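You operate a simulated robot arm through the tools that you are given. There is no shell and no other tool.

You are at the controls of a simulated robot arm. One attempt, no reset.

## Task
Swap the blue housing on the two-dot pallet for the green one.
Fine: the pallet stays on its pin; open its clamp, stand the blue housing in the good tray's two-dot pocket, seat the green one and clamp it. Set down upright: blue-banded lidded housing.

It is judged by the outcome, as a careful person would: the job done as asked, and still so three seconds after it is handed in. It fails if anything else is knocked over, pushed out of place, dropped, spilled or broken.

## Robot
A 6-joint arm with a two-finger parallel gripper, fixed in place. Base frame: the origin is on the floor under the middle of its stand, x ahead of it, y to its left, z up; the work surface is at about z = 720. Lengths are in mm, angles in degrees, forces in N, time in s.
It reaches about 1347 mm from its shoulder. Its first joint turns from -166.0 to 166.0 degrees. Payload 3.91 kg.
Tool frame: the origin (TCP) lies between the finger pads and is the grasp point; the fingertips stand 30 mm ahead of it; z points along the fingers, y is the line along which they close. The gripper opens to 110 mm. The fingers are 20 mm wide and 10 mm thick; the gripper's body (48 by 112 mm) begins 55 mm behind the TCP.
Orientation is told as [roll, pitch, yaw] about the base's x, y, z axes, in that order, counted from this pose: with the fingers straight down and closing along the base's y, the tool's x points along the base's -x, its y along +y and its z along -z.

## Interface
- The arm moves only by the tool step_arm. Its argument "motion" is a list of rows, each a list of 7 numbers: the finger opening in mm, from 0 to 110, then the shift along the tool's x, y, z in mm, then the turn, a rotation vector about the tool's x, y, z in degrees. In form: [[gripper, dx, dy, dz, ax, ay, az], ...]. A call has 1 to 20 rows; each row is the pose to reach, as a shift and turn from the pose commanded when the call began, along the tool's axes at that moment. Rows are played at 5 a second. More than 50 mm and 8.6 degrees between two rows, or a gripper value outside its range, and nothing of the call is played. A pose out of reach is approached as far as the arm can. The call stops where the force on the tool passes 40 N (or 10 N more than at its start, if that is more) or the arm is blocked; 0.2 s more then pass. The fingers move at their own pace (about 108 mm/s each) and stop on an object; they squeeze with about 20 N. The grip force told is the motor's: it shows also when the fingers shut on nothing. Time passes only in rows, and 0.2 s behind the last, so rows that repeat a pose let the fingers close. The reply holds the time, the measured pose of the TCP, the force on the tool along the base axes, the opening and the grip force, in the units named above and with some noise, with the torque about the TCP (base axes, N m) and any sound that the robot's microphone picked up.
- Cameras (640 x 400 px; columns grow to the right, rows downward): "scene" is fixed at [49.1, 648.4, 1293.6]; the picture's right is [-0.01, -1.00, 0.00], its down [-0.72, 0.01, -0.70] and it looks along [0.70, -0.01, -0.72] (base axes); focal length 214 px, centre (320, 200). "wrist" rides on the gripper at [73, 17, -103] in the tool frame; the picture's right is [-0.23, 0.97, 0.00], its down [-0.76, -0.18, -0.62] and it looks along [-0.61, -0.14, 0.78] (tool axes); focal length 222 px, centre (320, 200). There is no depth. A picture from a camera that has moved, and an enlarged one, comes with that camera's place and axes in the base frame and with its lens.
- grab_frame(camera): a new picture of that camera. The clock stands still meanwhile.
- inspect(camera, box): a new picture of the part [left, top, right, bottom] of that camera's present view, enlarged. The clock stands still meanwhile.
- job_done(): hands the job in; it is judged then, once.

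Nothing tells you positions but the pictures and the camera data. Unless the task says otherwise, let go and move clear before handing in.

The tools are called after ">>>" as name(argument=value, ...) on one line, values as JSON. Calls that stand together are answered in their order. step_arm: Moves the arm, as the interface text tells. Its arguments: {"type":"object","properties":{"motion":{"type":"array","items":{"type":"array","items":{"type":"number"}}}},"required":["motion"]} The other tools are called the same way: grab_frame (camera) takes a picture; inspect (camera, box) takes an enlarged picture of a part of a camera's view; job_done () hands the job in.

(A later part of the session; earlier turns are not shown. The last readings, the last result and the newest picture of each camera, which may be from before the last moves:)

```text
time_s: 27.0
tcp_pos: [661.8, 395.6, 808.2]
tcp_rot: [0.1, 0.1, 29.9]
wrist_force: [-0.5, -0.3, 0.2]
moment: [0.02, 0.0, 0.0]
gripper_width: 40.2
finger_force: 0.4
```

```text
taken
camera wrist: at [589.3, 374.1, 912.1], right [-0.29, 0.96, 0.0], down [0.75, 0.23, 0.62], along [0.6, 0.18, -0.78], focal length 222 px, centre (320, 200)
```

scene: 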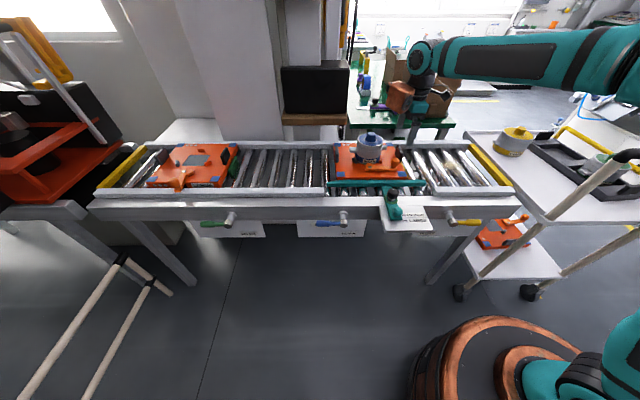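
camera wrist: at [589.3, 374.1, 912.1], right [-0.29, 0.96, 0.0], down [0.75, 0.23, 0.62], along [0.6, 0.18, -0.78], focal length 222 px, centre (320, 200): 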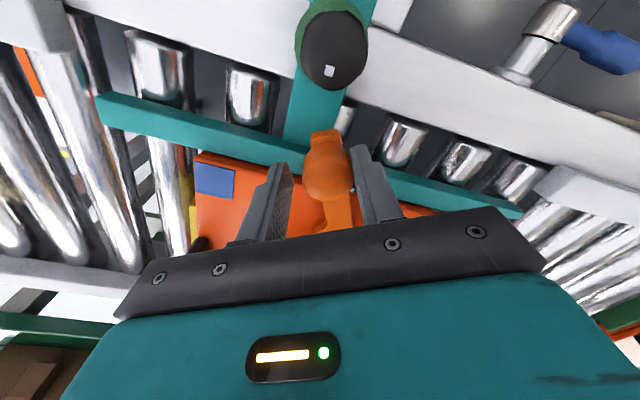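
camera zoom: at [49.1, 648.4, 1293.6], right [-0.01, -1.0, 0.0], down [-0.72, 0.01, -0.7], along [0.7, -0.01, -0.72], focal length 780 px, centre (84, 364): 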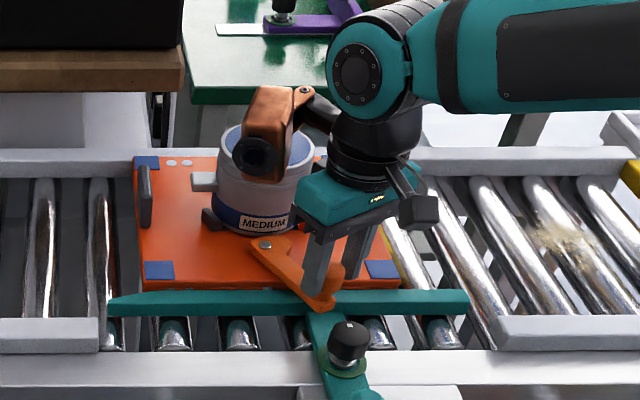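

>>> step_arm(motion=[[40, -0.4, 8.3, 0, 0, 0, 5], [40, -1.4, 16.5, 0, 0, 0, 10], [40, -3.2, 24.6, 0, 0, 0, 15], [40, -5.7, 32.5, 0, 0, 0, 20]])

>>> inspect(camera="scene", box=[330, 100, 440, 210])

```text
time_s: 28.0
tcp_pos: [649.3, 425.1, 807.4]
tcp_rot: [0.0, 0.0, 10.0]
wrist_force: [0.6, -0.2, -0.2]
moment: [-0.01, 0.02, -0.01]
gripper_width: 40.1
finger_force: 0.0
```

```text
3.64 times, centred on (385, 155) of scene
camera zoom: at [49.1, 648.4, 1293.6], right [-0.01, -1.0, 0.0], down [-0.72, 0.01, -0.7], along [0.7, -0.01, -0.72], focal length 780 px, centre (84, 364)
```

zoom: 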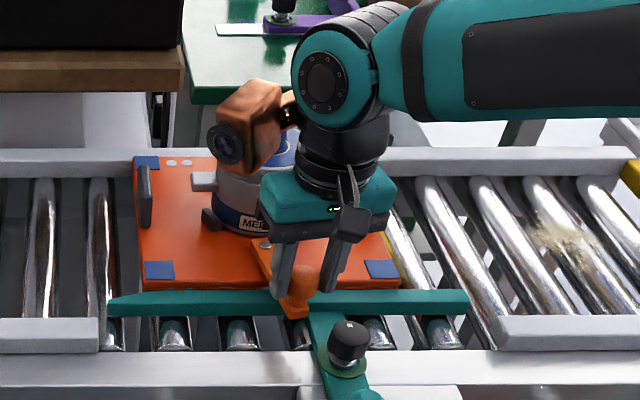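

>>> step_arm(motion=[[40, -0.2, 5, 0, 0, 0, 3], [40, -0.5, 9.9, 0, 0, 0, 6], [40, -1.2, 14.9, 0, 0, 0, 9]])

>>> grab_frame(camera="wrist")

>>> inspect(camera="scene", box=[330, 100, 440, 210])

```text
time_s: 28.8
tcp_pos: [648.3, 440.7, 808.1]
tcp_rot: [-0.1, -0.1, 0.9]
wrist_force: [4.2, -10.4, -1.0]
moment: [-0.12, -0.11, 0.14]
gripper_width: 44.9
finger_force: 4.7
```

```text
taken
camera wrist: at [575.4, 455.3, 912.5], right [0.21, 0.98, 0.0], down [0.76, -0.17, 0.62], along [0.61, -0.13, -0.78], focal length 222 px, centre (320, 200)
```

wrist: 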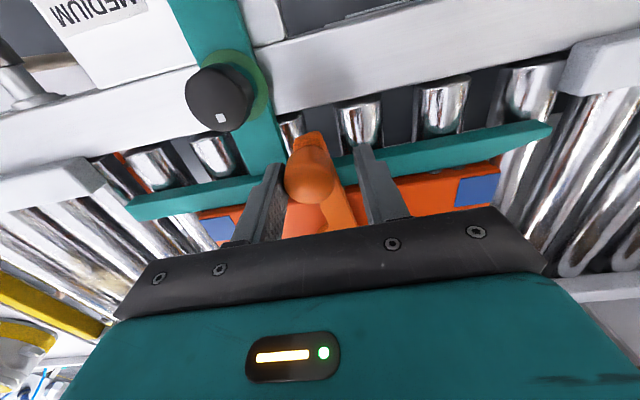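

```text
3.64 times, centred on (385, 155) of scene
camera zoom: at [49.1, 648.4, 1293.6], right [-0.01, -1.0, 0.0], down [-0.72, 0.01, -0.7], along [0.7, -0.01, -0.72], focal length 780 px, centre (84, 364)
```

zoom: 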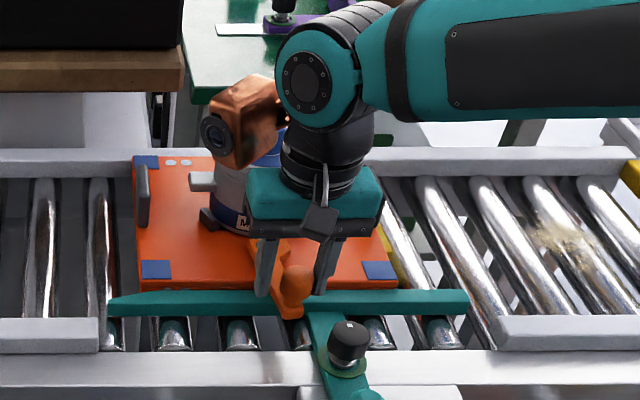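

The lever reached its stop at about 80° (roughly 10 N of resistance), the same as the open clamp on the LARGE pallet. I'll back off, open the fingers and rise straight up.

>>> step_arm(motion=[[40, 0, -6, 0, 0, 0, 0], [60, 0, -8, 0, 0, 0, 0], [60, 0, -8, 0, 0, 0, 0], [60, 0, -8, -20, 0, 0, 0], [60, 0, -8, -50, 0, 0, 0], [60, 0, -8, -90, 0, 0, 0], [60, 0, -8, -130, 0, 0, 0], [60, 0, -8, -170, 0, 0, 0]])

>>> grab_frame(camera="wrist")

>>> inspect(camera="scene", box=[330, 100, 440, 210])

>>> inspect(camera="wrist", box=[220, 0, 480, 210])

```text
time_s: 30.6
tcp_pos: [648.5, 430.1, 978.0]
tcp_rot: [-0.1, 0.0, 1.1]
wrist_force: [-0.2, 0.5, 0.2]
moment: [-0.05, 0.01, 0.0]
gripper_width: 60.0
finger_force: 0.0
```

```text
taken
camera wrist: at [574.7, 446.6, 1081.9], right [0.21, 0.98, 0.0], down [0.76, -0.16, 0.62], along [0.61, -0.13, -0.78], focal length 222 px, centre (320, 200)
```

wrist: 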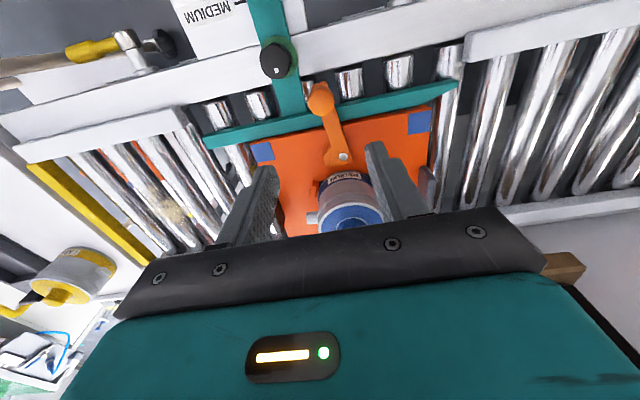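

```text
3.64 times, centred on (385, 155) of scene
camera zoom: at [49.1, 648.4, 1293.6], right [-0.01, -1.0, 0.0], down [-0.72, 0.01, -0.7], along [0.7, -0.01, -0.72], focal length 780 px, centre (84, 364)
```

zoom: 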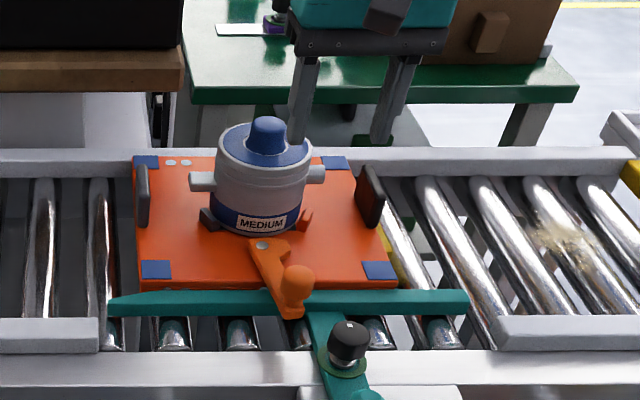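

```text
1.90 times, centred on (350, 105) of wrist
camera zoom: at [574.7, 446.6, 1081.9], right [0.21, 0.98, 0.0], down [0.76, -0.16, 0.62], along [0.61, -0.13, -0.78], focal length 423 px, centre (263, 381)
```

zoom: 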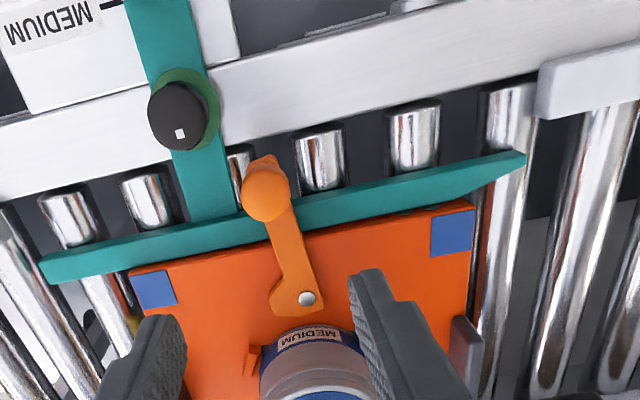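

The clamp is open and the pallet hasn't moved. Next I'll get a close look at the blue housing's lid and knob.

>>> step_arm(motion=[[110, -30, 4, 0, 0, 0, 1], [110, -60, 8, 0, 0, 0, 1], [110, -90, 12, -5, 0, 0, 1], [110, -112, 12, -10, 0, 0, 1], [110, -112, 12, -10, 0, 0, 1]])

>>> grab_frame(camera="wrist")

>>> inspect(camera="wrist", box=[220, 0, 420, 210])

>>> inspect(camera="scene", box=[340, 115, 400, 175])

```text
time_s: 31.8
tcp_pos: [759.8, 448.3, 989.5]
tcp_rot: [-0.1, 0.0, 0.0]
wrist_force: [0.0, 0.2, 0.6]
moment: [0.01, -0.02, 0.01]
gripper_width: 110.0
finger_force: 0.0
```

```text
taken
camera wrist: at [686.6, 464.1, 1093.2], right [0.23, 0.97, 0.0], down [0.76, -0.18, 0.62], along [0.61, -0.14, -0.78], focal length 222 px, centre (320, 200)
```

wrist: 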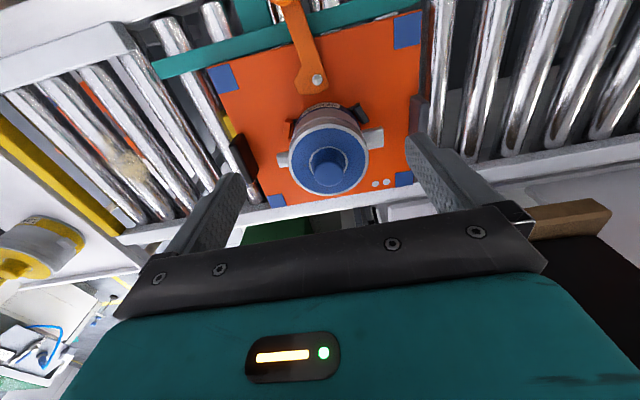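

```text
1.90 times, centred on (320, 105) of wrist
camera zoom: at [686.6, 464.1, 1093.2], right [0.23, 0.97, 0.0], down [0.76, -0.18, 0.62], along [0.61, -0.14, -0.78], focal length 423 px, centre (320, 381)
```

zoom: 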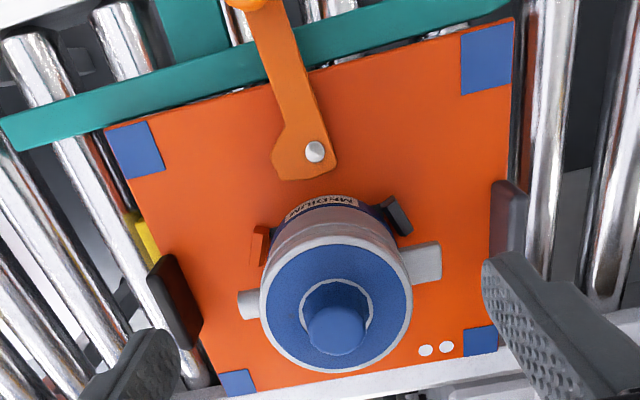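

```text
6.67 times, centred on (370, 145) of scene
camera zoom: at [49.1, 648.4, 1293.6], right [-0.01, -1.0, 0.0], down [-0.72, 0.01, -0.7], along [0.7, -0.01, -0.72], focal length 1430 px, centre (-13, 567)
```

zoom: 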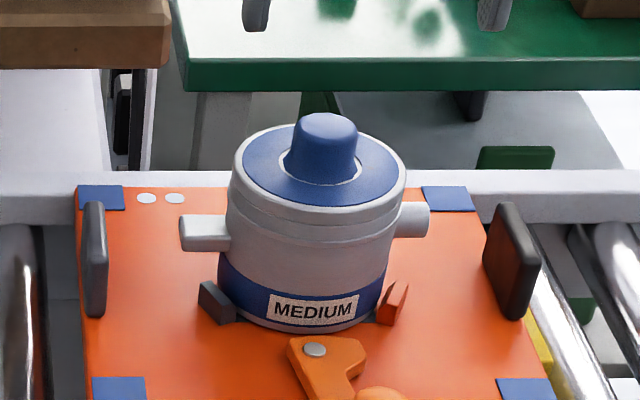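

The housing is about 104 mm across against a 110 mm opening, which is too tight. The lid knob (~40 mm) is the easier grip, so I'll test-lift by it gently and check that the lid doesn't come loose. First I'll line up over the knob at (828, 443).

>>> step_arm(motion=[[100, -35, -3, 10, 0, 0, 0], [90, -68, -5.3, 30, 0, 0, 0], [80, -68, -5.3, 50, 0, 0, 0], [80, -68, -5.3, 50, 0, 0, 0]])

>>> grab_frame(camera="wrist")

>>> inspect(camera="wrist", box=[220, 50, 420, 210])

>>> inspect(camera="scene", box=[320, 80, 440, 180])

```text
time_s: 32.8
tcp_pos: [828.0, 439.5, 938.7]
tcp_rot: [0.1, 0.0, 0.0]
wrist_force: [0.4, -0.6, 1.0]
moment: [-0.03, 0.0, -0.05]
gripper_width: 80.3
finger_force: 0.0
```

```text
taken
camera wrist: at [754.7, 456.7, 1042.1], right [0.23, 0.97, 0.0], down [0.76, -0.18, 0.62], along [0.61, -0.14, -0.78], focal length 222 px, centre (320, 200)
```

wrist: 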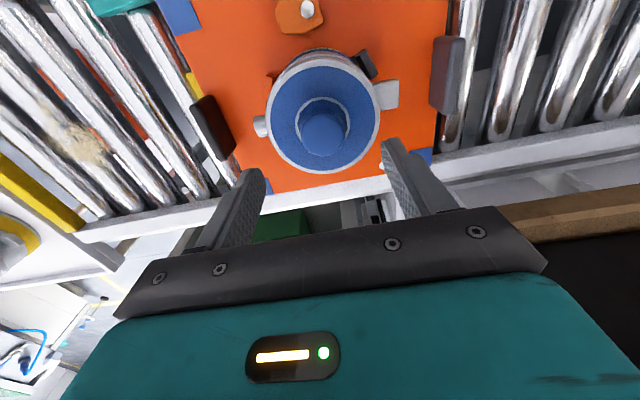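

```text
2.50 times, centred on (320, 130) of wrist
camera zoom: at [754.7, 456.7, 1042.1], right [0.23, 0.97, 0.0], down [0.76, -0.18, 0.62], along [0.61, -0.14, -0.78], focal length 555 px, centre (320, 375)
```

zoom: 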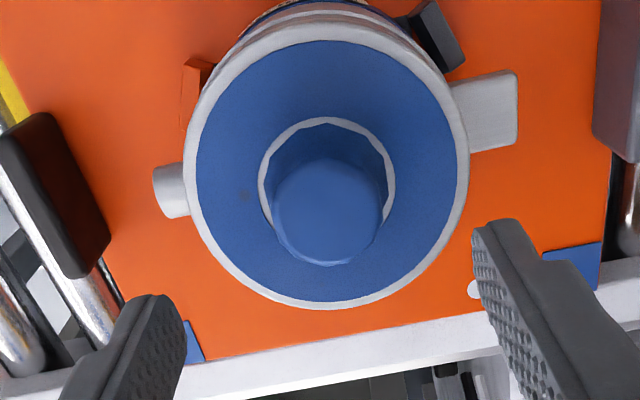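

```text
4.00 times, centred on (380, 130) of scene
camera zoom: at [49.1, 648.4, 1293.6], right [-0.01, -1.0, 0.0], down [-0.72, 0.01, -0.7], along [0.7, -0.01, -0.72], focal length 858 px, centre (80, 480)
```

zoom: 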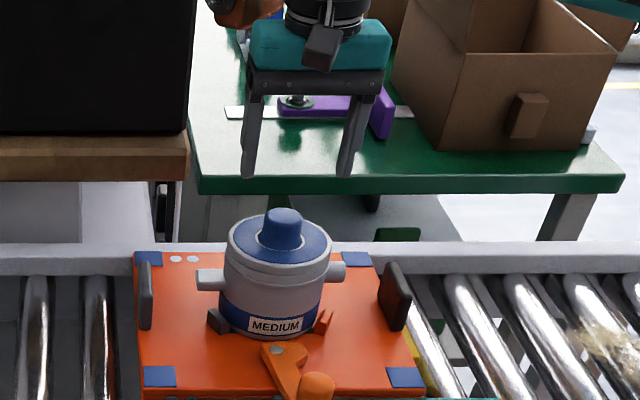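

The knob is slightly off-centre, about 3 mm toward +y and 2.5 mm toward -x. I'll correct that and descend around it with the fingertips just above the lid.

>>> step_arm(motion=[[70, 2.5, 3.5, 15, 0, 0, 0], [64, 2.5, 3.5, 30, 0, 0, 0], [60, 2.5, 3.5, 45, 0, 0, 0], [60, 2.5, 3.5, 56, 0, 0, 0], [60, 2.5, 3.5, 63, 0, 0, 0]])

>>> grab_frame(camera="wrist")

>>> inspect(camera="wrist", box=[220, 50, 420, 230])

>>> inspect(camera="scene", box=[330, 100, 410, 170])

```text
time_s: 34.0
tcp_pos: [823.6, 445.2, 874.4]
tcp_rot: [0.1, 0.1, 0.0]
wrist_force: [-0.1, 0.4, 0.6]
moment: [-0.01, 0.0, -0.01]
gripper_width: 59.9
finger_force: 0.1
```

```text
taken
camera wrist: at [751.8, 461.5, 978.7], right [0.23, 0.97, 0.0], down [0.76, -0.18, 0.62], along [0.61, -0.14, -0.78], focal length 222 px, centre (320, 200)
```

wrist: 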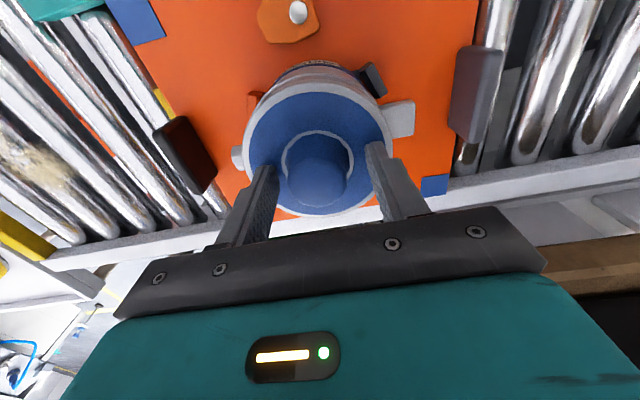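

```text
2.22 times, centred on (320, 140) of wrist
camera zoom: at [751.8, 461.5, 978.7], right [0.23, 0.97, 0.0], down [0.76, -0.18, 0.62], along [0.61, -0.14, -0.78], focal length 494 px, centre (320, 333)
```

zoom: 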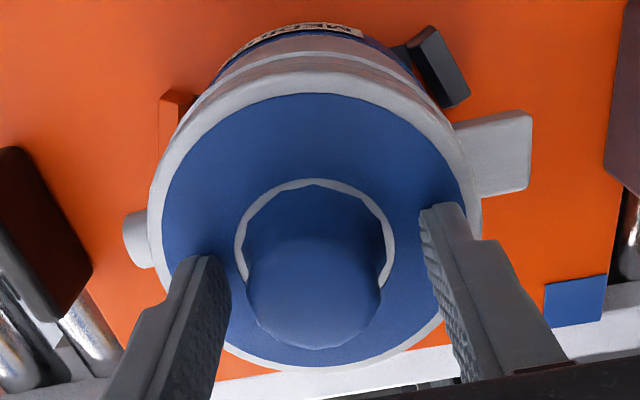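

```text
5.71 times, centred on (370, 135) of scene
camera zoom: at [49.1, 648.4, 1293.6], right [-0.01, -1.0, 0.0], down [-0.72, 0.01, -0.7], along [0.7, -0.01, -0.72], focal length 1226 px, centre (34, 571)
```

zoom: 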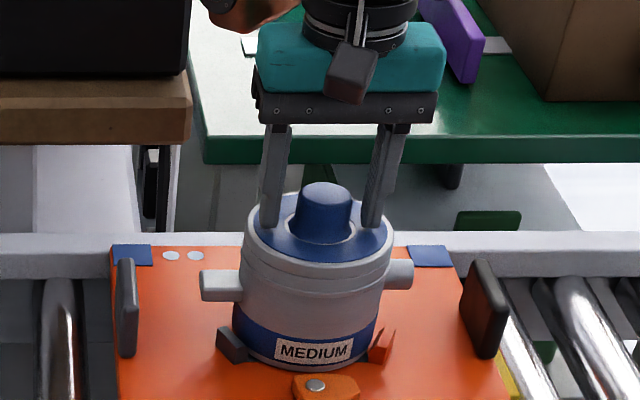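

The fingers straddle the knob with clearance over the lid. I'll nudge about 2 mm in -y to centre and then close on the knob.

>>> step_arm(motion=[[60, 0, -1.9, 3, 0, 0, 0], [45, 0, -1.9, 3, 0, 0, 0], [30, 0, -1.9, 3, 0, 0, 0], [20, 0, -1.9, 3, 0, 0, 0], [20, 0, -1.9, 3, 0, 0, 0]])

>>> grab_frame(camera="wrist")

>>> inspect(camera="scene", box=[330, 100, 410, 170])

```text
time_s: 35.2
tcp_pos: [823.6, 442.1, 872.7]
tcp_rot: [0.1, 0.0, 0.0]
wrist_force: [0.5, 0.1, 0.6]
moment: [0.31, -0.08, -0.05]
gripper_width: 37.8
finger_force: 19.9
```

```text
taken
camera wrist: at [751.8, 459.3, 976.1], right [0.23, 0.97, 0.0], down [0.76, -0.18, 0.62], along [0.61, -0.14, -0.78], focal length 222 px, centre (320, 200)
```

wrist: 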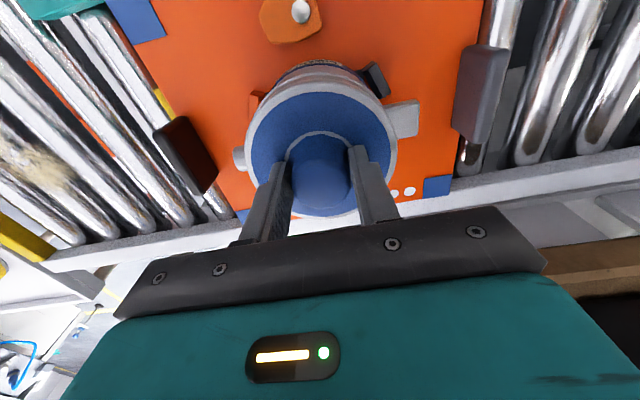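

```text
5.71 times, centred on (370, 135) of scene
camera zoom: at [49.1, 648.4, 1293.6], right [-0.01, -1.0, 0.0], down [-0.72, 0.01, -0.7], along [0.7, -0.01, -0.72], focal length 1226 px, centre (34, 571)
```

zoom: 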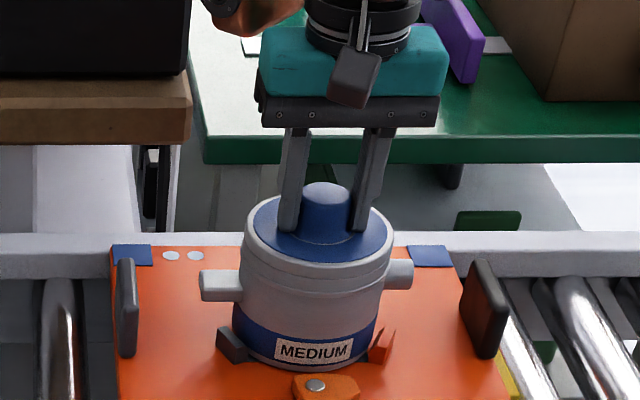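

The grip is firm at 37.8 mm and about 20 N. I'll lift 10 mm first to see whether the whole housing rises or only the lid.

>>> step_arm(motion=[[20, 0, 0, -2, 0, 0, 0], [20, 0, 0, -5, 0, 0, 0], [20, 0, 0, -10, 0, 0, 0], [20, 0, 0, -10, 0, 0, 0]])

>>> inspect(camera="scene", box=[330, 100, 410, 170])

>>> grab_frame(camera="wrist")

```text
time_s: 36.2
tcp_pos: [825.4, 442.4, 880.8]
tcp_rot: [0.0, 0.0, 0.0]
wrist_force: [-0.7, 0.0, -6.2]
moment: [-0.02, 0.01, 0.01]
gripper_width: 37.6
finger_force: 19.9
```

```text
5.71 times, centred on (370, 135) of scene
camera zoom: at [49.1, 648.4, 1293.6], right [-0.01, -1.0, 0.0], down [-0.72, 0.01, -0.7], along [0.7, -0.01, -0.72], focal length 1226 px, centre (34, 571)
```

zoom: 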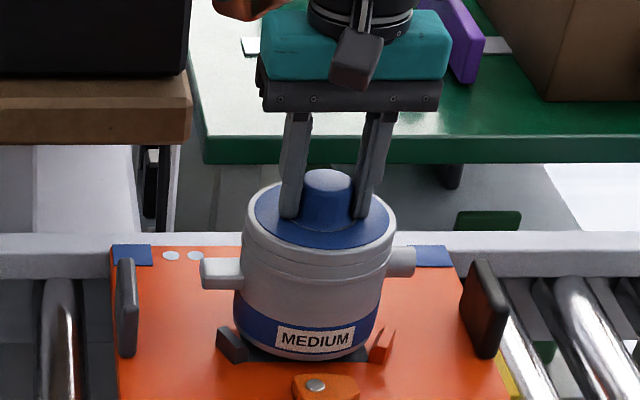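

```text
taken
camera wrist: at [752.7, 459.7, 986.0], right [0.23, 0.97, 0.0], down [0.76, -0.18, 0.62], along [0.61, -0.14, -0.78], focal length 222 px, centre (320, 200)
```

wrist: 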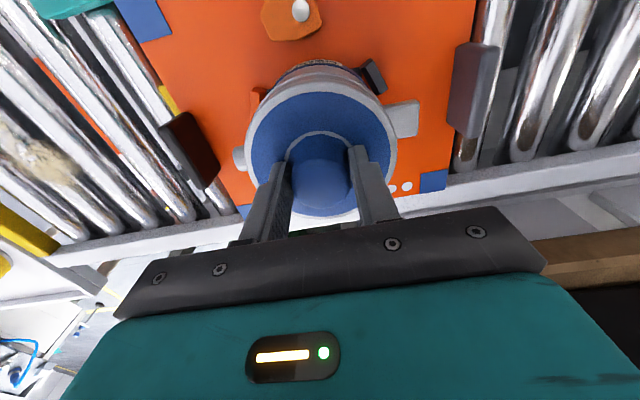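

The whole housing rises as one piece, with about 6.5 N on the wrist, so the knob grip is good. I'll lift it straight up to carry height.

>>> step_arm(motion=[[20, 0, 0, -10, 0, 0, 0], [20, 0, 0, -25, 0, 0, 0], [20, 0, 0, -45, 0, 0, 0], [20, 0, 0, -70, 0, 0, 0], [20, 0, 0, -95, 0, 0, 0], [20, 0, 0, -120, 0, 0, 0], [20, 0, 0, -145, 0, 0, 0], [20, 0, 0, -165, 0, 0, 0], [20, 0, 0, -175, 0, 0, 0]])

>>> grab_frame(camera="scene")

>>> grab_frame(camera="wrist")

```text
time_s: 38.2
tcp_pos: [824.5, 442.3, 1056.7]
tcp_rot: [-0.1, 0.0, 0.0]
wrist_force: [-0.4, -0.3, -6.0]
moment: [-0.03, -0.01, 0.03]
gripper_width: 37.8
finger_force: 20.2
```

```text
taken
```

scene: 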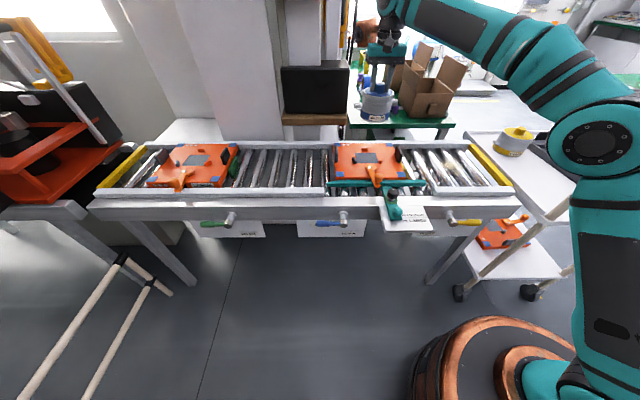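

```text
taken
camera wrist: at [752.5, 460.0, 1160.6], right [0.23, 0.97, 0.0], down [0.76, -0.18, 0.62], along [0.61, -0.14, -0.78], focal length 222 px, centre (320, 200)
```

wrist: 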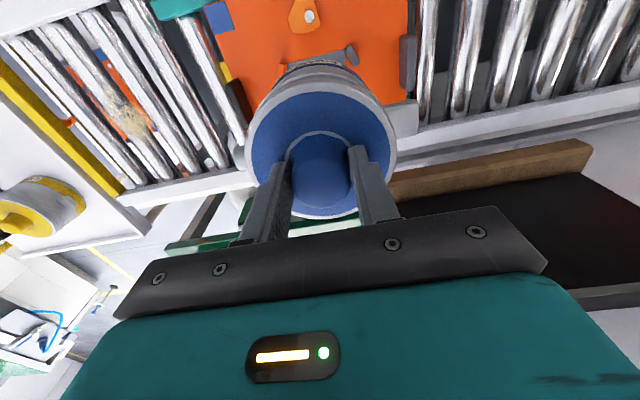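

The pallet is empty and undisturbed. I'll carry the housing toward the cart at this height and stop short of the tray to measure the two-dot pocket.

>>> step_arm(motion=[[20, 2, -12, 0, 0, 0, 0], [20, 5, -35, 0, 0, 0, 0], [20, 9, -70, 0, 0, 0, 0], [20, 13, -105, 0, 0, 0, 0], [20, 17, -140, 0, 0, 0, 0], [20, 21, -175, 0, 0, 0, 0], [20, 25, -210, 0, 0, 0, 0], [20, 29, -245, 0, 0, 0, 0], [20, 33, -280, 0, 0, 0, 0], [20, 37, -315, 0, 0, 0, 0], [20, 41, -350, 0, 0, 0, 0], [20, 45, -385, 0, 0, 0, 0], [20, 49, -420, 0, 0, 0, 0], [20, 53, -455, 0, 0, 0, 0], [20, 56, -490, 0, 0, 0, 0], [20, 58, -525, 0, 0, 0, 0], [20, 60, -560, 0, 0, 0, 0], [20, 62, -590, 0, 0, 0, 0], [20, 64, -612, 0, 0, 0, 0], [20, 64, -622, 0, 0, 0, 0]])

>>> grab_frame(camera="wrist")

>>> inspect(camera="wrist", box=[100, 50, 300, 230])

>>> grab_frame(camera="scene")

```text
time_s: 42.4
tcp_pos: [760.6, -178.8, 1055.5]
tcp_rot: [0.0, 0.0, 0.1]
wrist_force: [0.4, 0.5, -6.6]
moment: [-0.04, -0.01, 0.0]
gripper_width: 37.5
finger_force: 19.9
```

```text
taken
camera wrist: at [688.3, -162.4, 1159.8], right [0.23, 0.97, 0.0], down [0.76, -0.18, 0.62], along [0.61, -0.14, -0.78], focal length 222 px, centre (320, 200)
```

wrist: 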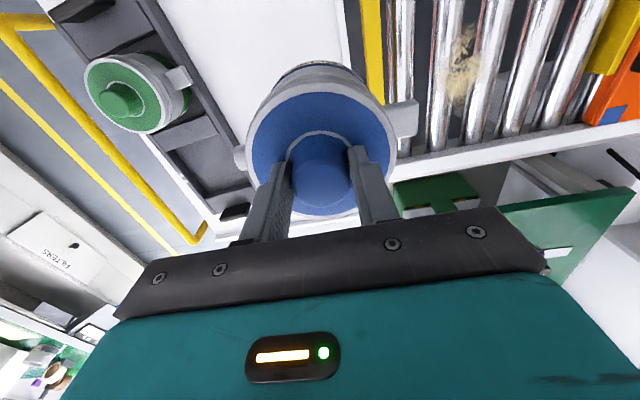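

```text
2.22 times, centred on (200, 140) of wrist
camera zoom: at [688.3, -162.4, 1159.8], right [0.23, 0.97, 0.0], down [0.76, -0.18, 0.62], along [0.61, -0.14, -0.78], focal length 494 px, centre (587, 333)
```

zoom: 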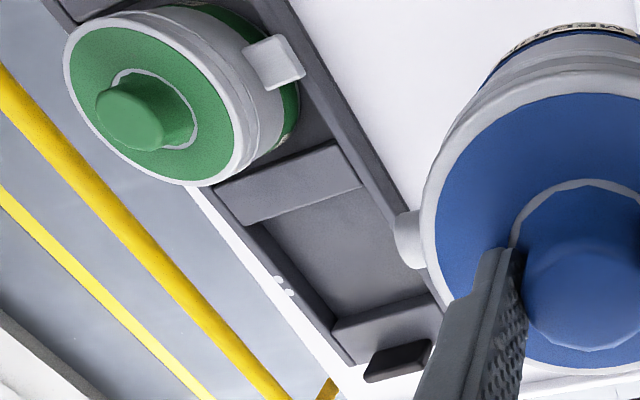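

```text
taken
```

scene: 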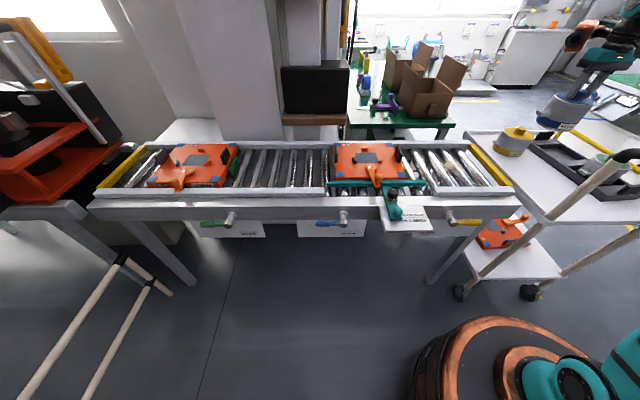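

The dots on the rim are at (882, -513) from two independent views, which puts the two-dot pocket centre near (875, -447). The tray is turned about +5.5°. I'll move over the pocket at carry height and match that turn.

>>> step_arm(motion=[[20, -5, -10, 0, 0, 0, 0], [20, -15, -35, 0, 0, 0, -0.5], [20, -27, -63, 0, 0, 0, -1], [20, -40, -93, 0, 0, 0, -2], [20, -53, -123, 0, 0, 0, -3], [20, -66, -153, 0, 0, 0, -4], [20, -79, -183, 0, 0, 0, -5], [20, -92, -213, 0, 0, 0, -5.5], [20, -104, -243, 0, 0, 0, -5.5], [20, -112, -260, 0, 0, 0, -5.5], [20, -114.4, -267.7, 0, 0, 0, -5.5], [20, -114.4, -267.7, 0, 0, 0, -5.5]])

>>> grab_frame(camera="wrist")

>>> inspect(camera="scene", box=[500, 60, 640, 220])

```text
time_s: 45.0
tcp_pos: [876.2, -444.8, 1057.5]
tcp_rot: [-0.1, 0.0, 5.5]
wrist_force: [0.2, -0.2, -5.8]
moment: [0.0, 0.04, 0.04]
gripper_width: 37.2
finger_force: 20.3
```

```text
taken
camera wrist: at [802.6, -435.4, 1161.5], right [0.13, 0.99, 0.0], down [0.78, -0.1, 0.62], along [0.62, -0.08, -0.78], focal length 222 px, centre (320, 200)
```

wrist: 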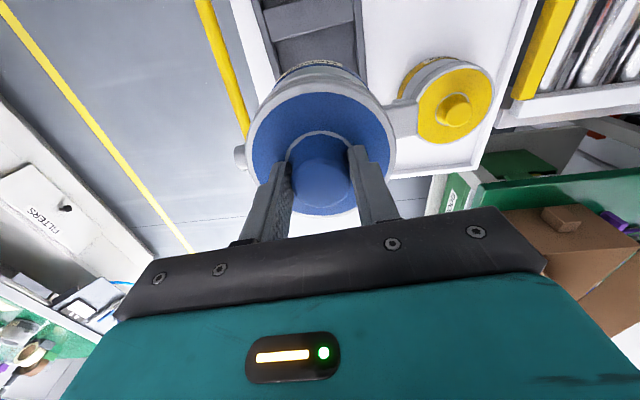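

```text
2.50 times, centred on (570, 140) of scene
camera zoom: at [49.1, 648.4, 1293.6], right [-0.01, -1.0, 0.0], down [-0.72, 0.01, -0.7], along [0.7, -0.01, -0.72], focal length 536 px, centre (-305, 350)
```

zoom: 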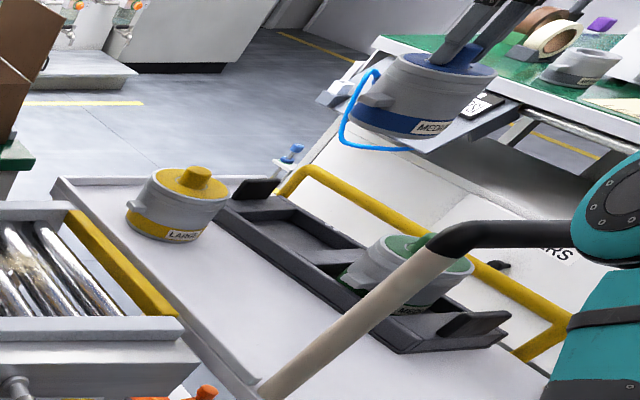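

>>> grab_frame(camera="scene")

```text
taken
```

scene: 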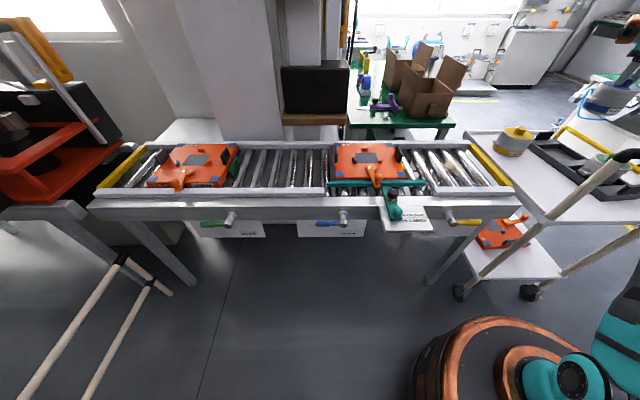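

I'm clear over the pocket. I'll lower until the housing base is just above the tray rim and check the alignment.

>>> step_arm(motion=[[20, 0, 0, 10, 0, 0, 0], [20, 0, 0, 30, 0, 0, 0], [20, 0, 0, 55, 0, 0, 0], [20, 0, 0, 80, 0, 0, 0], [20, 0, 0, 105, 0, 0, 0], [20, 0, 0, 130, 0, 0, 0], [20, 0, 0, 150, 0, 0, 0], [20, 0, 0, 160, 0, 0, 0], [20, 0, 0, 165, 0, 0, 0]])

>>> grab_frame(camera="wrist")

>>> inspect(camera="wrist", box=[200, 0, 440, 220])

>>> inspect(camera="scene", box=[520, 100, 640, 220])

```text
time_s: 47.0
tcp_pos: [876.2, -447.0, 891.7]
tcp_rot: [0.0, 0.0, 5.5]
wrist_force: [-0.1, 0.2, -6.8]
moment: [0.01, -0.02, -0.01]
gripper_width: 37.6
finger_force: 20.1
```

```text
taken
camera wrist: at [801.2, -437.5, 996.3], right [0.13, 0.99, 0.0], down [0.78, -0.1, 0.62], along [0.62, -0.08, -0.78], focal length 222 px, centre (320, 200)
```

wrist: 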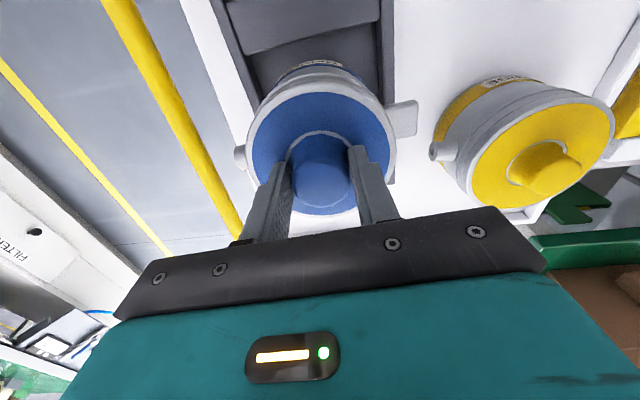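

```text
1.82 times, centred on (320, 110) of wrist
camera zoom: at [801.2, -437.5, 996.3], right [0.13, 0.99, 0.0], down [0.78, -0.1, 0.62], along [0.62, -0.08, -0.78], focal length 404 px, centre (320, 364)
```

zoom: 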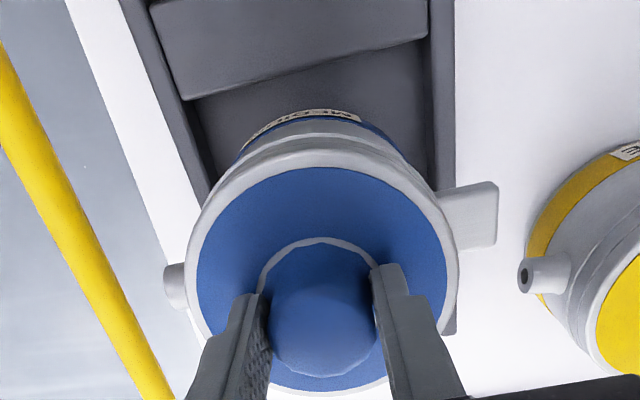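

```text
3.33 times, centred on (580, 160) of scene
camera zoom: at [49.1, 648.4, 1293.6], right [-0.01, -1.0, 0.0], down [-0.72, 0.01, -0.7], along [0.7, -0.01, -0.72], focal length 715 px, centre (-547, 333)
```

zoom: 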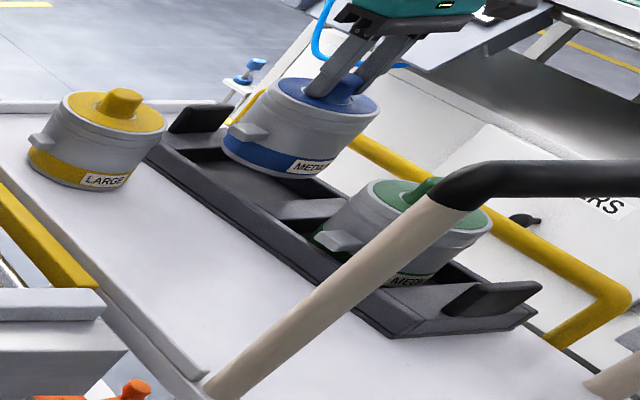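

The housing is well centred between the rims and the gaps to the divider and end block look even. I'll continue down into the pocket slowly.

>>> step_arm(motion=[[20, 0, 0, 5, 0, 0, 0], [20, 0, 0, 11, 0, 0, 0], [20, 0, 0, 17, 0, 0, 0], [20, 0, 0, 23, 0, 0, 0], [20, 0, 0, 28, 0, 0, 0], [20, 0, 0, 32, 0, 0, 0]])

>>> inspect(camera="wrist", box=[200, 0, 440, 220])

>>> inspect(camera="scene", box=[540, 120, 640, 210])

```text
time_s: 48.4
tcp_pos: [874.8, -446.8, 861.1]
tcp_rot: [0.0, 0.0, 5.5]
wrist_force: [-0.1, 0.2, -6.5]
moment: [0.03, 0.02, 0.01]
gripper_width: 37.5
finger_force: 20.0
```

```text
1.82 times, centred on (320, 110) of wrist
camera zoom: at [801.1, -437.1, 964.2], right [0.13, 0.99, 0.0], down [0.78, -0.1, 0.62], along [0.62, -0.08, -0.78], focal length 404 px, centre (320, 364)
```

zoom: 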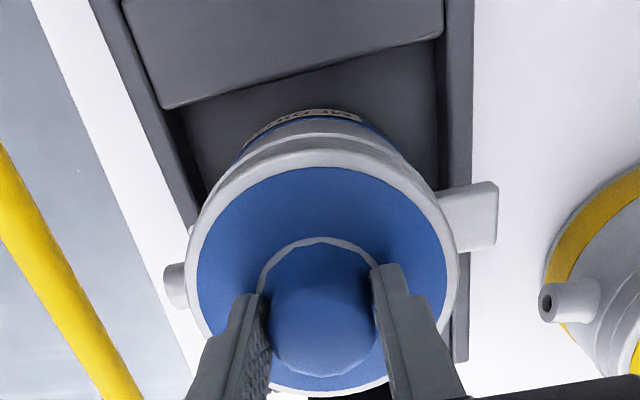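

```text
4.44 times, centred on (590, 165) of scene
camera zoom: at [49.1, 648.4, 1293.6], right [-0.01, -1.0, 0.0], down [-0.72, 0.01, -0.7], along [0.7, -0.01, -0.72], focal length 953 px, centre (-880, 356)
```

zoom: 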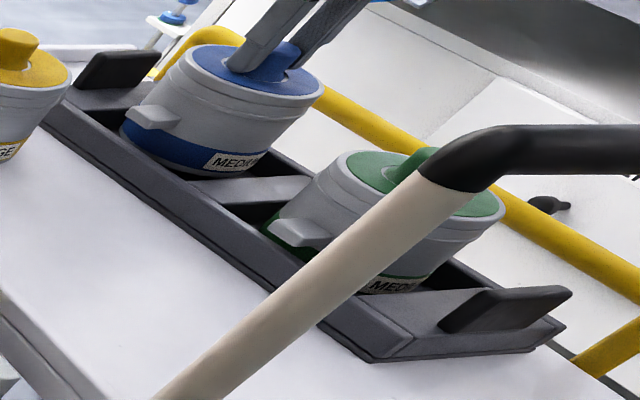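

>>> step_arm(motion=[[20, 0, 0.5, 2, 0, 0, 0], [20, 0, 1, 4, 0, 0, 0], [20, 0, 1, 6, 0, 0, 0], [20, 0, 1, 6, 0, 0, 0]])

```text
time_s: 49.4
tcp_pos: [874.7, -445.4, 852.6]
tcp_rot: [0.0, 0.1, 5.4]
wrist_force: [0.0, -0.3, -6.3]
moment: [0.0, -0.01, 0.04]
gripper_width: 37.4
finger_force: 20.1
```

>>> step_arm(motion=[[20, 0, 0, 2, 0, 0, 0], [20, 0, 0, 4, 0, 0, 0], [20, 0, 0, 4, 0, 0, 0]])

>>> inspect(camera="scene", box=[540, 120, 640, 210])

```text
time_s: 50.2
tcp_pos: [875.2, -446.5, 849.2]
tcp_rot: [0.0, 0.0, 5.5]
wrist_force: [-0.3, 0.0, -6.1]
moment: [0.0, 0.04, 0.03]
gripper_width: 37.5
finger_force: 19.7
```

```text
4.44 times, centred on (590, 165) of scene
camera zoom: at [49.1, 648.4, 1293.6], right [-0.01, -1.0, 0.0], down [-0.72, 0.01, -0.7], along [0.7, -0.01, -0.72], focal length 953 px, centre (-880, 356)
```

zoom: 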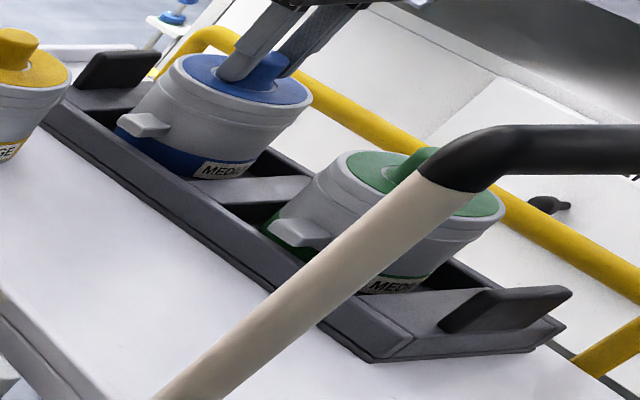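

>>> step_arm(motion=[[20, 0, 0, 2, 0, 0, 0], [20, 0, 0, 4, 0, 0, 0], [20, 0, 0, 4, 0, 0, 0]])

```text
time_s: 51.0
tcp_pos: [875.3, -445.4, 848.8]
tcp_rot: [-0.1, -0.1, 5.5]
wrist_force: [5.3, -4.9, 15.1]
moment: [0.08, 0.06, 0.01]
gripper_width: 37.8
finger_force: 20.1
```

Contact: the wrist force rose to +15 N at TCP z≈849, so the base is on the pocket floor. I'll relieve the pressure slightly before I release.

>>> step_arm(motion=[[20, 0, 0, -2, 0, 0, 0], [20, 0, 0, -2.5, 0, 0, 0]])

>>> inspect(camera="scene", box=[540, 120, 640, 210])

>>> inspect(camera="wrist", box=[200, 0, 440, 220])

```text
time_s: 51.6
tcp_pos: [876.5, -446.0, 848.3]
tcp_rot: [0.0, -0.1, 5.5]
wrist_force: [-3.0, -0.4, 1.0]
moment: [-0.12, -0.04, -0.02]
gripper_width: 37.6
finger_force: 20.2
```

```text
4.44 times, centred on (590, 165) of scene
camera zoom: at [49.1, 648.4, 1293.6], right [-0.01, -1.0, 0.0], down [-0.72, 0.01, -0.7], along [0.7, -0.01, -0.72], focal length 953 px, centre (-880, 356)
```

zoom: 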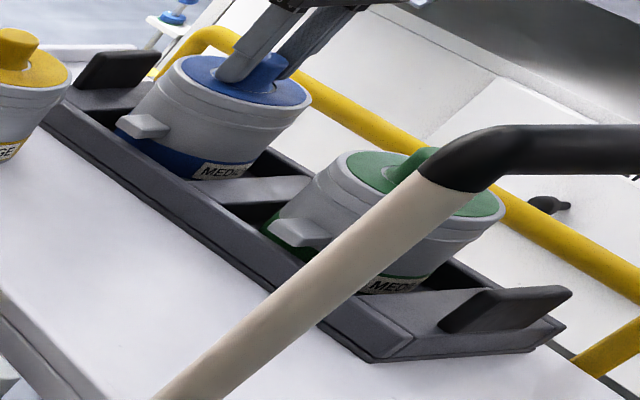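

```text
1.82 times, centred on (320, 110) of wrist
camera zoom: at [801.9, -436.2, 952.9], right [0.13, 0.99, 0.0], down [0.78, -0.1, 0.62], along [0.62, -0.08, -0.78], focal length 404 px, centre (320, 364)
```

zoom: 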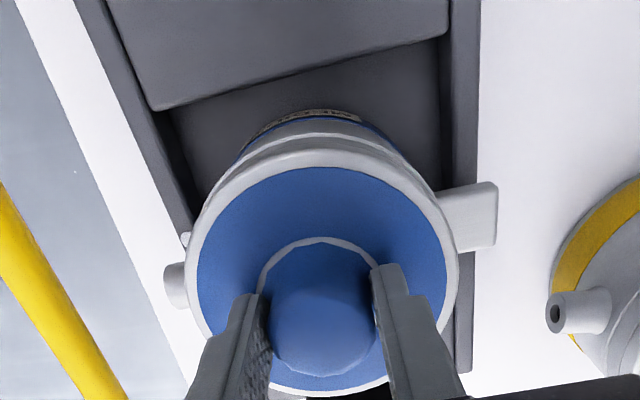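

Load is near zero and the housing stands upright on the pocket floor, level with the green one. I'll release and rise straight up.

>>> step_arm(motion=[[45, 0, 0, 0, 0, 0, 0], [60, 0, 0, 0, 0, 0, 0], [64, 0, 0, 0, 0, 0, 0], [64, 0, 0, -10, 0, 0, 0], [64, 0, 0, -30, 0, 0, 0], [64, 0, 0, -60, 0, 0, 0], [64, 0, 0, -95, 0, 0, 0], [70, 0, 0, -130, 0, 0, 0], [80, 0, 0, -170, 0, 0, 0]])

>>> grab_frame(camera="wrist")

>>> inspect(camera="scene", box=[540, 120, 640, 210])

>>> inspect(camera="wrist", box=[200, 0, 440, 220])

```text
time_s: 53.6
tcp_pos: [874.6, -446.6, 1018.8]
tcp_rot: [0.0, 0.1, 5.5]
wrist_force: [0.2, 0.1, -1.1]
moment: [0.02, 0.01, -0.03]
gripper_width: 80.2
finger_force: 0.1
```

```text
taken
camera wrist: at [800.4, -436.5, 1123.8], right [0.13, 0.99, 0.0], down [0.78, -0.1, 0.62], along [0.62, -0.08, -0.78], focal length 222 px, centre (320, 200)
```

wrist: 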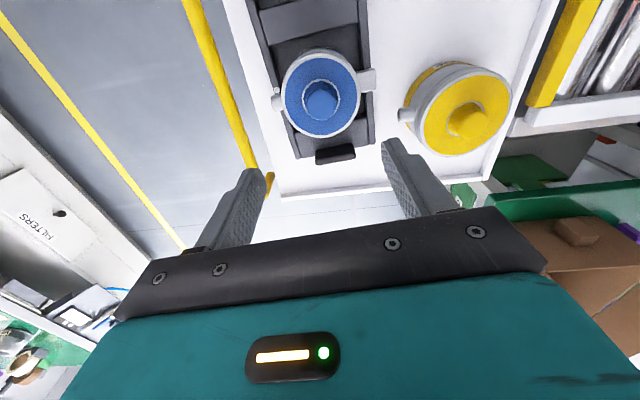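

```text
4.44 times, centred on (590, 165) of scene
camera zoom: at [49.1, 648.4, 1293.6], right [-0.01, -1.0, 0.0], down [-0.72, 0.01, -0.7], along [0.7, -0.01, -0.72], focal length 953 px, centre (-880, 356)
```

zoom: 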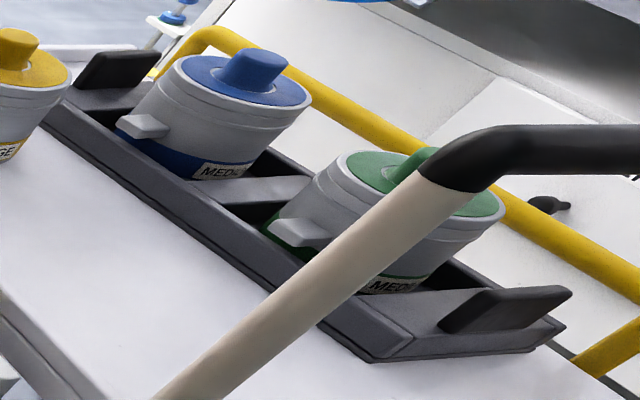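

```text
1.82 times, centred on (320, 110) of wrist
camera zoom: at [800.4, -436.5, 1123.8], right [0.13, 0.99, 0.0], down [0.78, -0.1, 0.62], along [0.62, -0.08, -0.78], focal length 404 px, centre (320, 364)
```

zoom: 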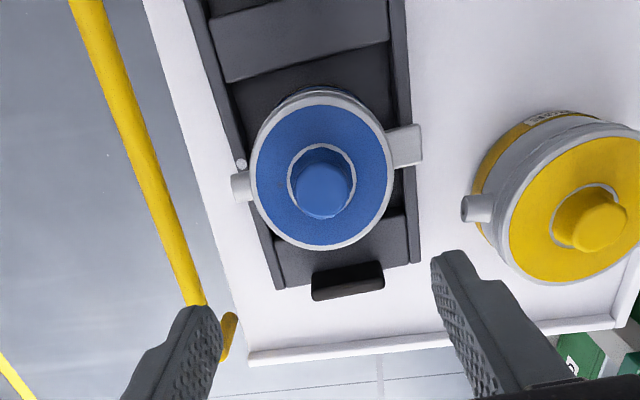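

The blue housing stands upright in the two-dot pocket. Next is the green housing, so I'll move over it at about (709, -460) and measure its knob.

>>> step_arm(motion=[[80, 30, 0.5, 0, 0, 0, 0], [80, 65, 1, 0, 0, 0, 0], [80, 100, 2, 0, 0, 0, 0], [80, 135, 2.5, 0, 0, 0, 0], [80, 160, 3, 20, 0, 0, 0], [80, 166.5, 3, 50, 0, 0, 0], [80, 166.5, 3, 80, 0, 0, 0], [80, 166.5, 3, 80, 0, 0, 0]])

>>> grab_frame(camera="wrist")

>>> inspect(camera="wrist", box=[220, 50, 420, 210])

>>> grab_frame(camera="scene")

```text
time_s: 55.4
tcp_pos: [707.7, -459.6, 936.6]
tcp_rot: [0.0, 0.0, 5.5]
wrist_force: [0.2, -0.5, 0.3]
moment: [0.0, 0.0, 0.0]
gripper_width: 80.3
finger_force: 0.1
```

```text
taken
camera wrist: at [633.8, -449.9, 1040.0], right [0.13, 0.99, 0.0], down [0.77, -0.1, 0.62], along [0.62, -0.08, -0.78], focal length 222 px, centre (320, 200)
```

wrist: 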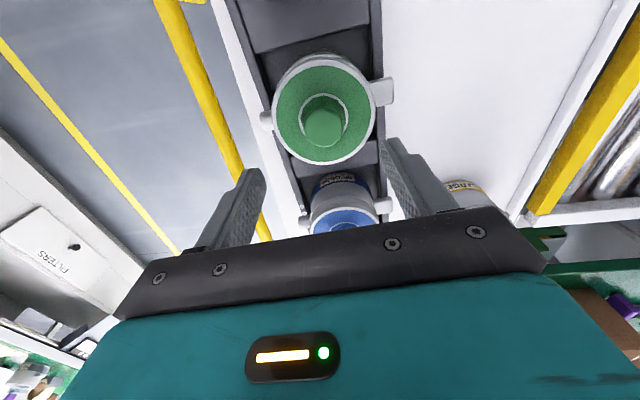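

```text
2.50 times, centred on (320, 130) of wrist
camera zoom: at [633.8, -449.9, 1040.0], right [0.13, 0.99, 0.0], down [0.77, -0.1, 0.62], along [0.62, -0.08, -0.78], focal length 555 px, centre (320, 375)
```

zoom: 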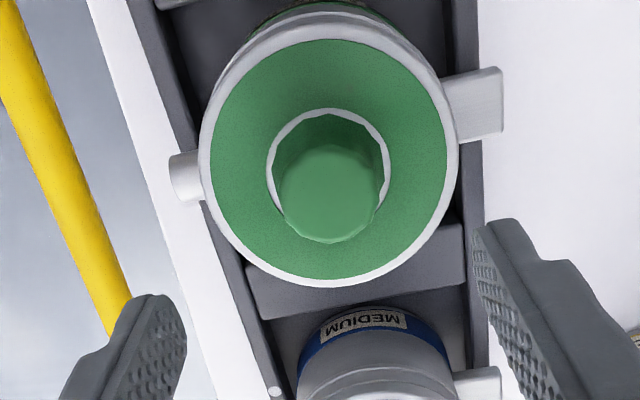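

```text
taken
```

scene: 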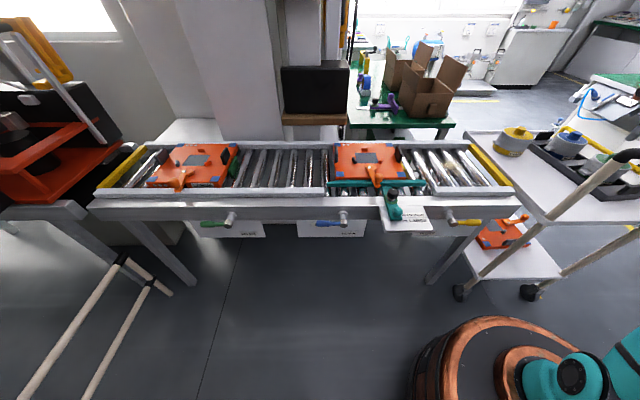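

The green knob is about 3 mm toward +y and 1.4 mm toward -x of the tool axis. I'll correct that and descend to the same grip height as on the blue one.

>>> step_arm(motion=[[76, 1.4, 3.1, 15, 0, 0, 0], [70, 1.4, 3.1, 35, 0, 0, 0], [64, 1.4, 3.1, 55, 0, 0, 0], [60, 1.4, 3.1, 72, 0, 0, 0], [60, 1.4, 3.1, 82, 0, 0, 0], [60, 1.4, 3.1, 87, 0, 0, 0], [60, 1.4, 3.1, 87, 0, 0, 0]])

>>> inspect(camera="wrist", box=[220, 50, 420, 230])

>>> inspect(camera="scene", box=[540, 100, 640, 210])

```text
time_s: 57.0
tcp_pos: [708.6, -455.9, 851.6]
tcp_rot: [0.0, 0.0, 5.5]
wrist_force: [-0.1, -0.1, 0.4]
moment: [0.01, 0.04, 0.03]
gripper_width: 59.9
finger_force: 0.0
```

```text
2.22 times, centred on (320, 140) of wrist
camera zoom: at [633.6, -445.4, 955.8], right [0.13, 0.99, 0.0], down [0.77, -0.1, 0.62], along [0.62, -0.08, -0.78], focal length 494 px, centre (320, 333)
```

zoom: 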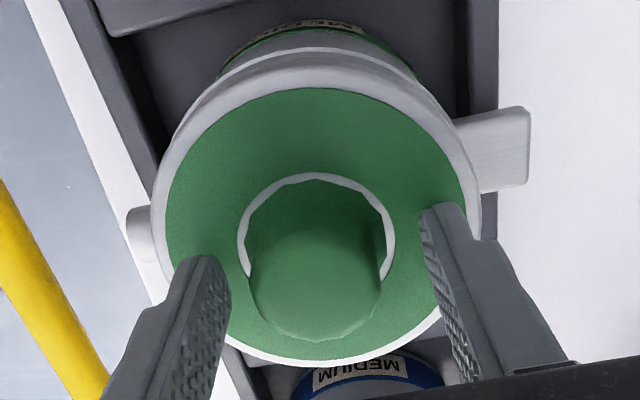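

```text
3.64 times, centred on (590, 155) of scene
camera zoom: at [49.1, 648.4, 1293.6], right [-0.01, -1.0, 0.0], down [-0.72, 0.01, -0.7], along [0.7, -0.01, -0.72], focal length 780 px, centre (-662, 364)
```

zoom: 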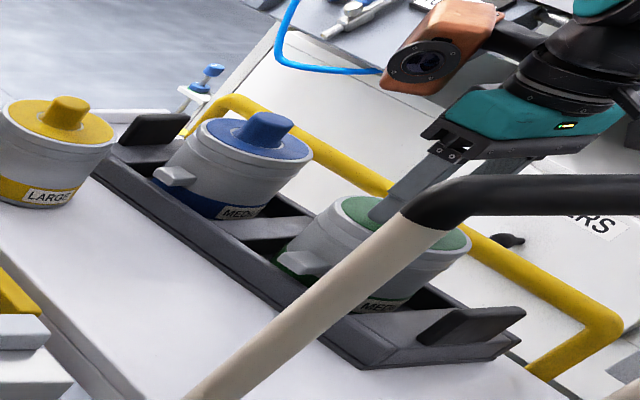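

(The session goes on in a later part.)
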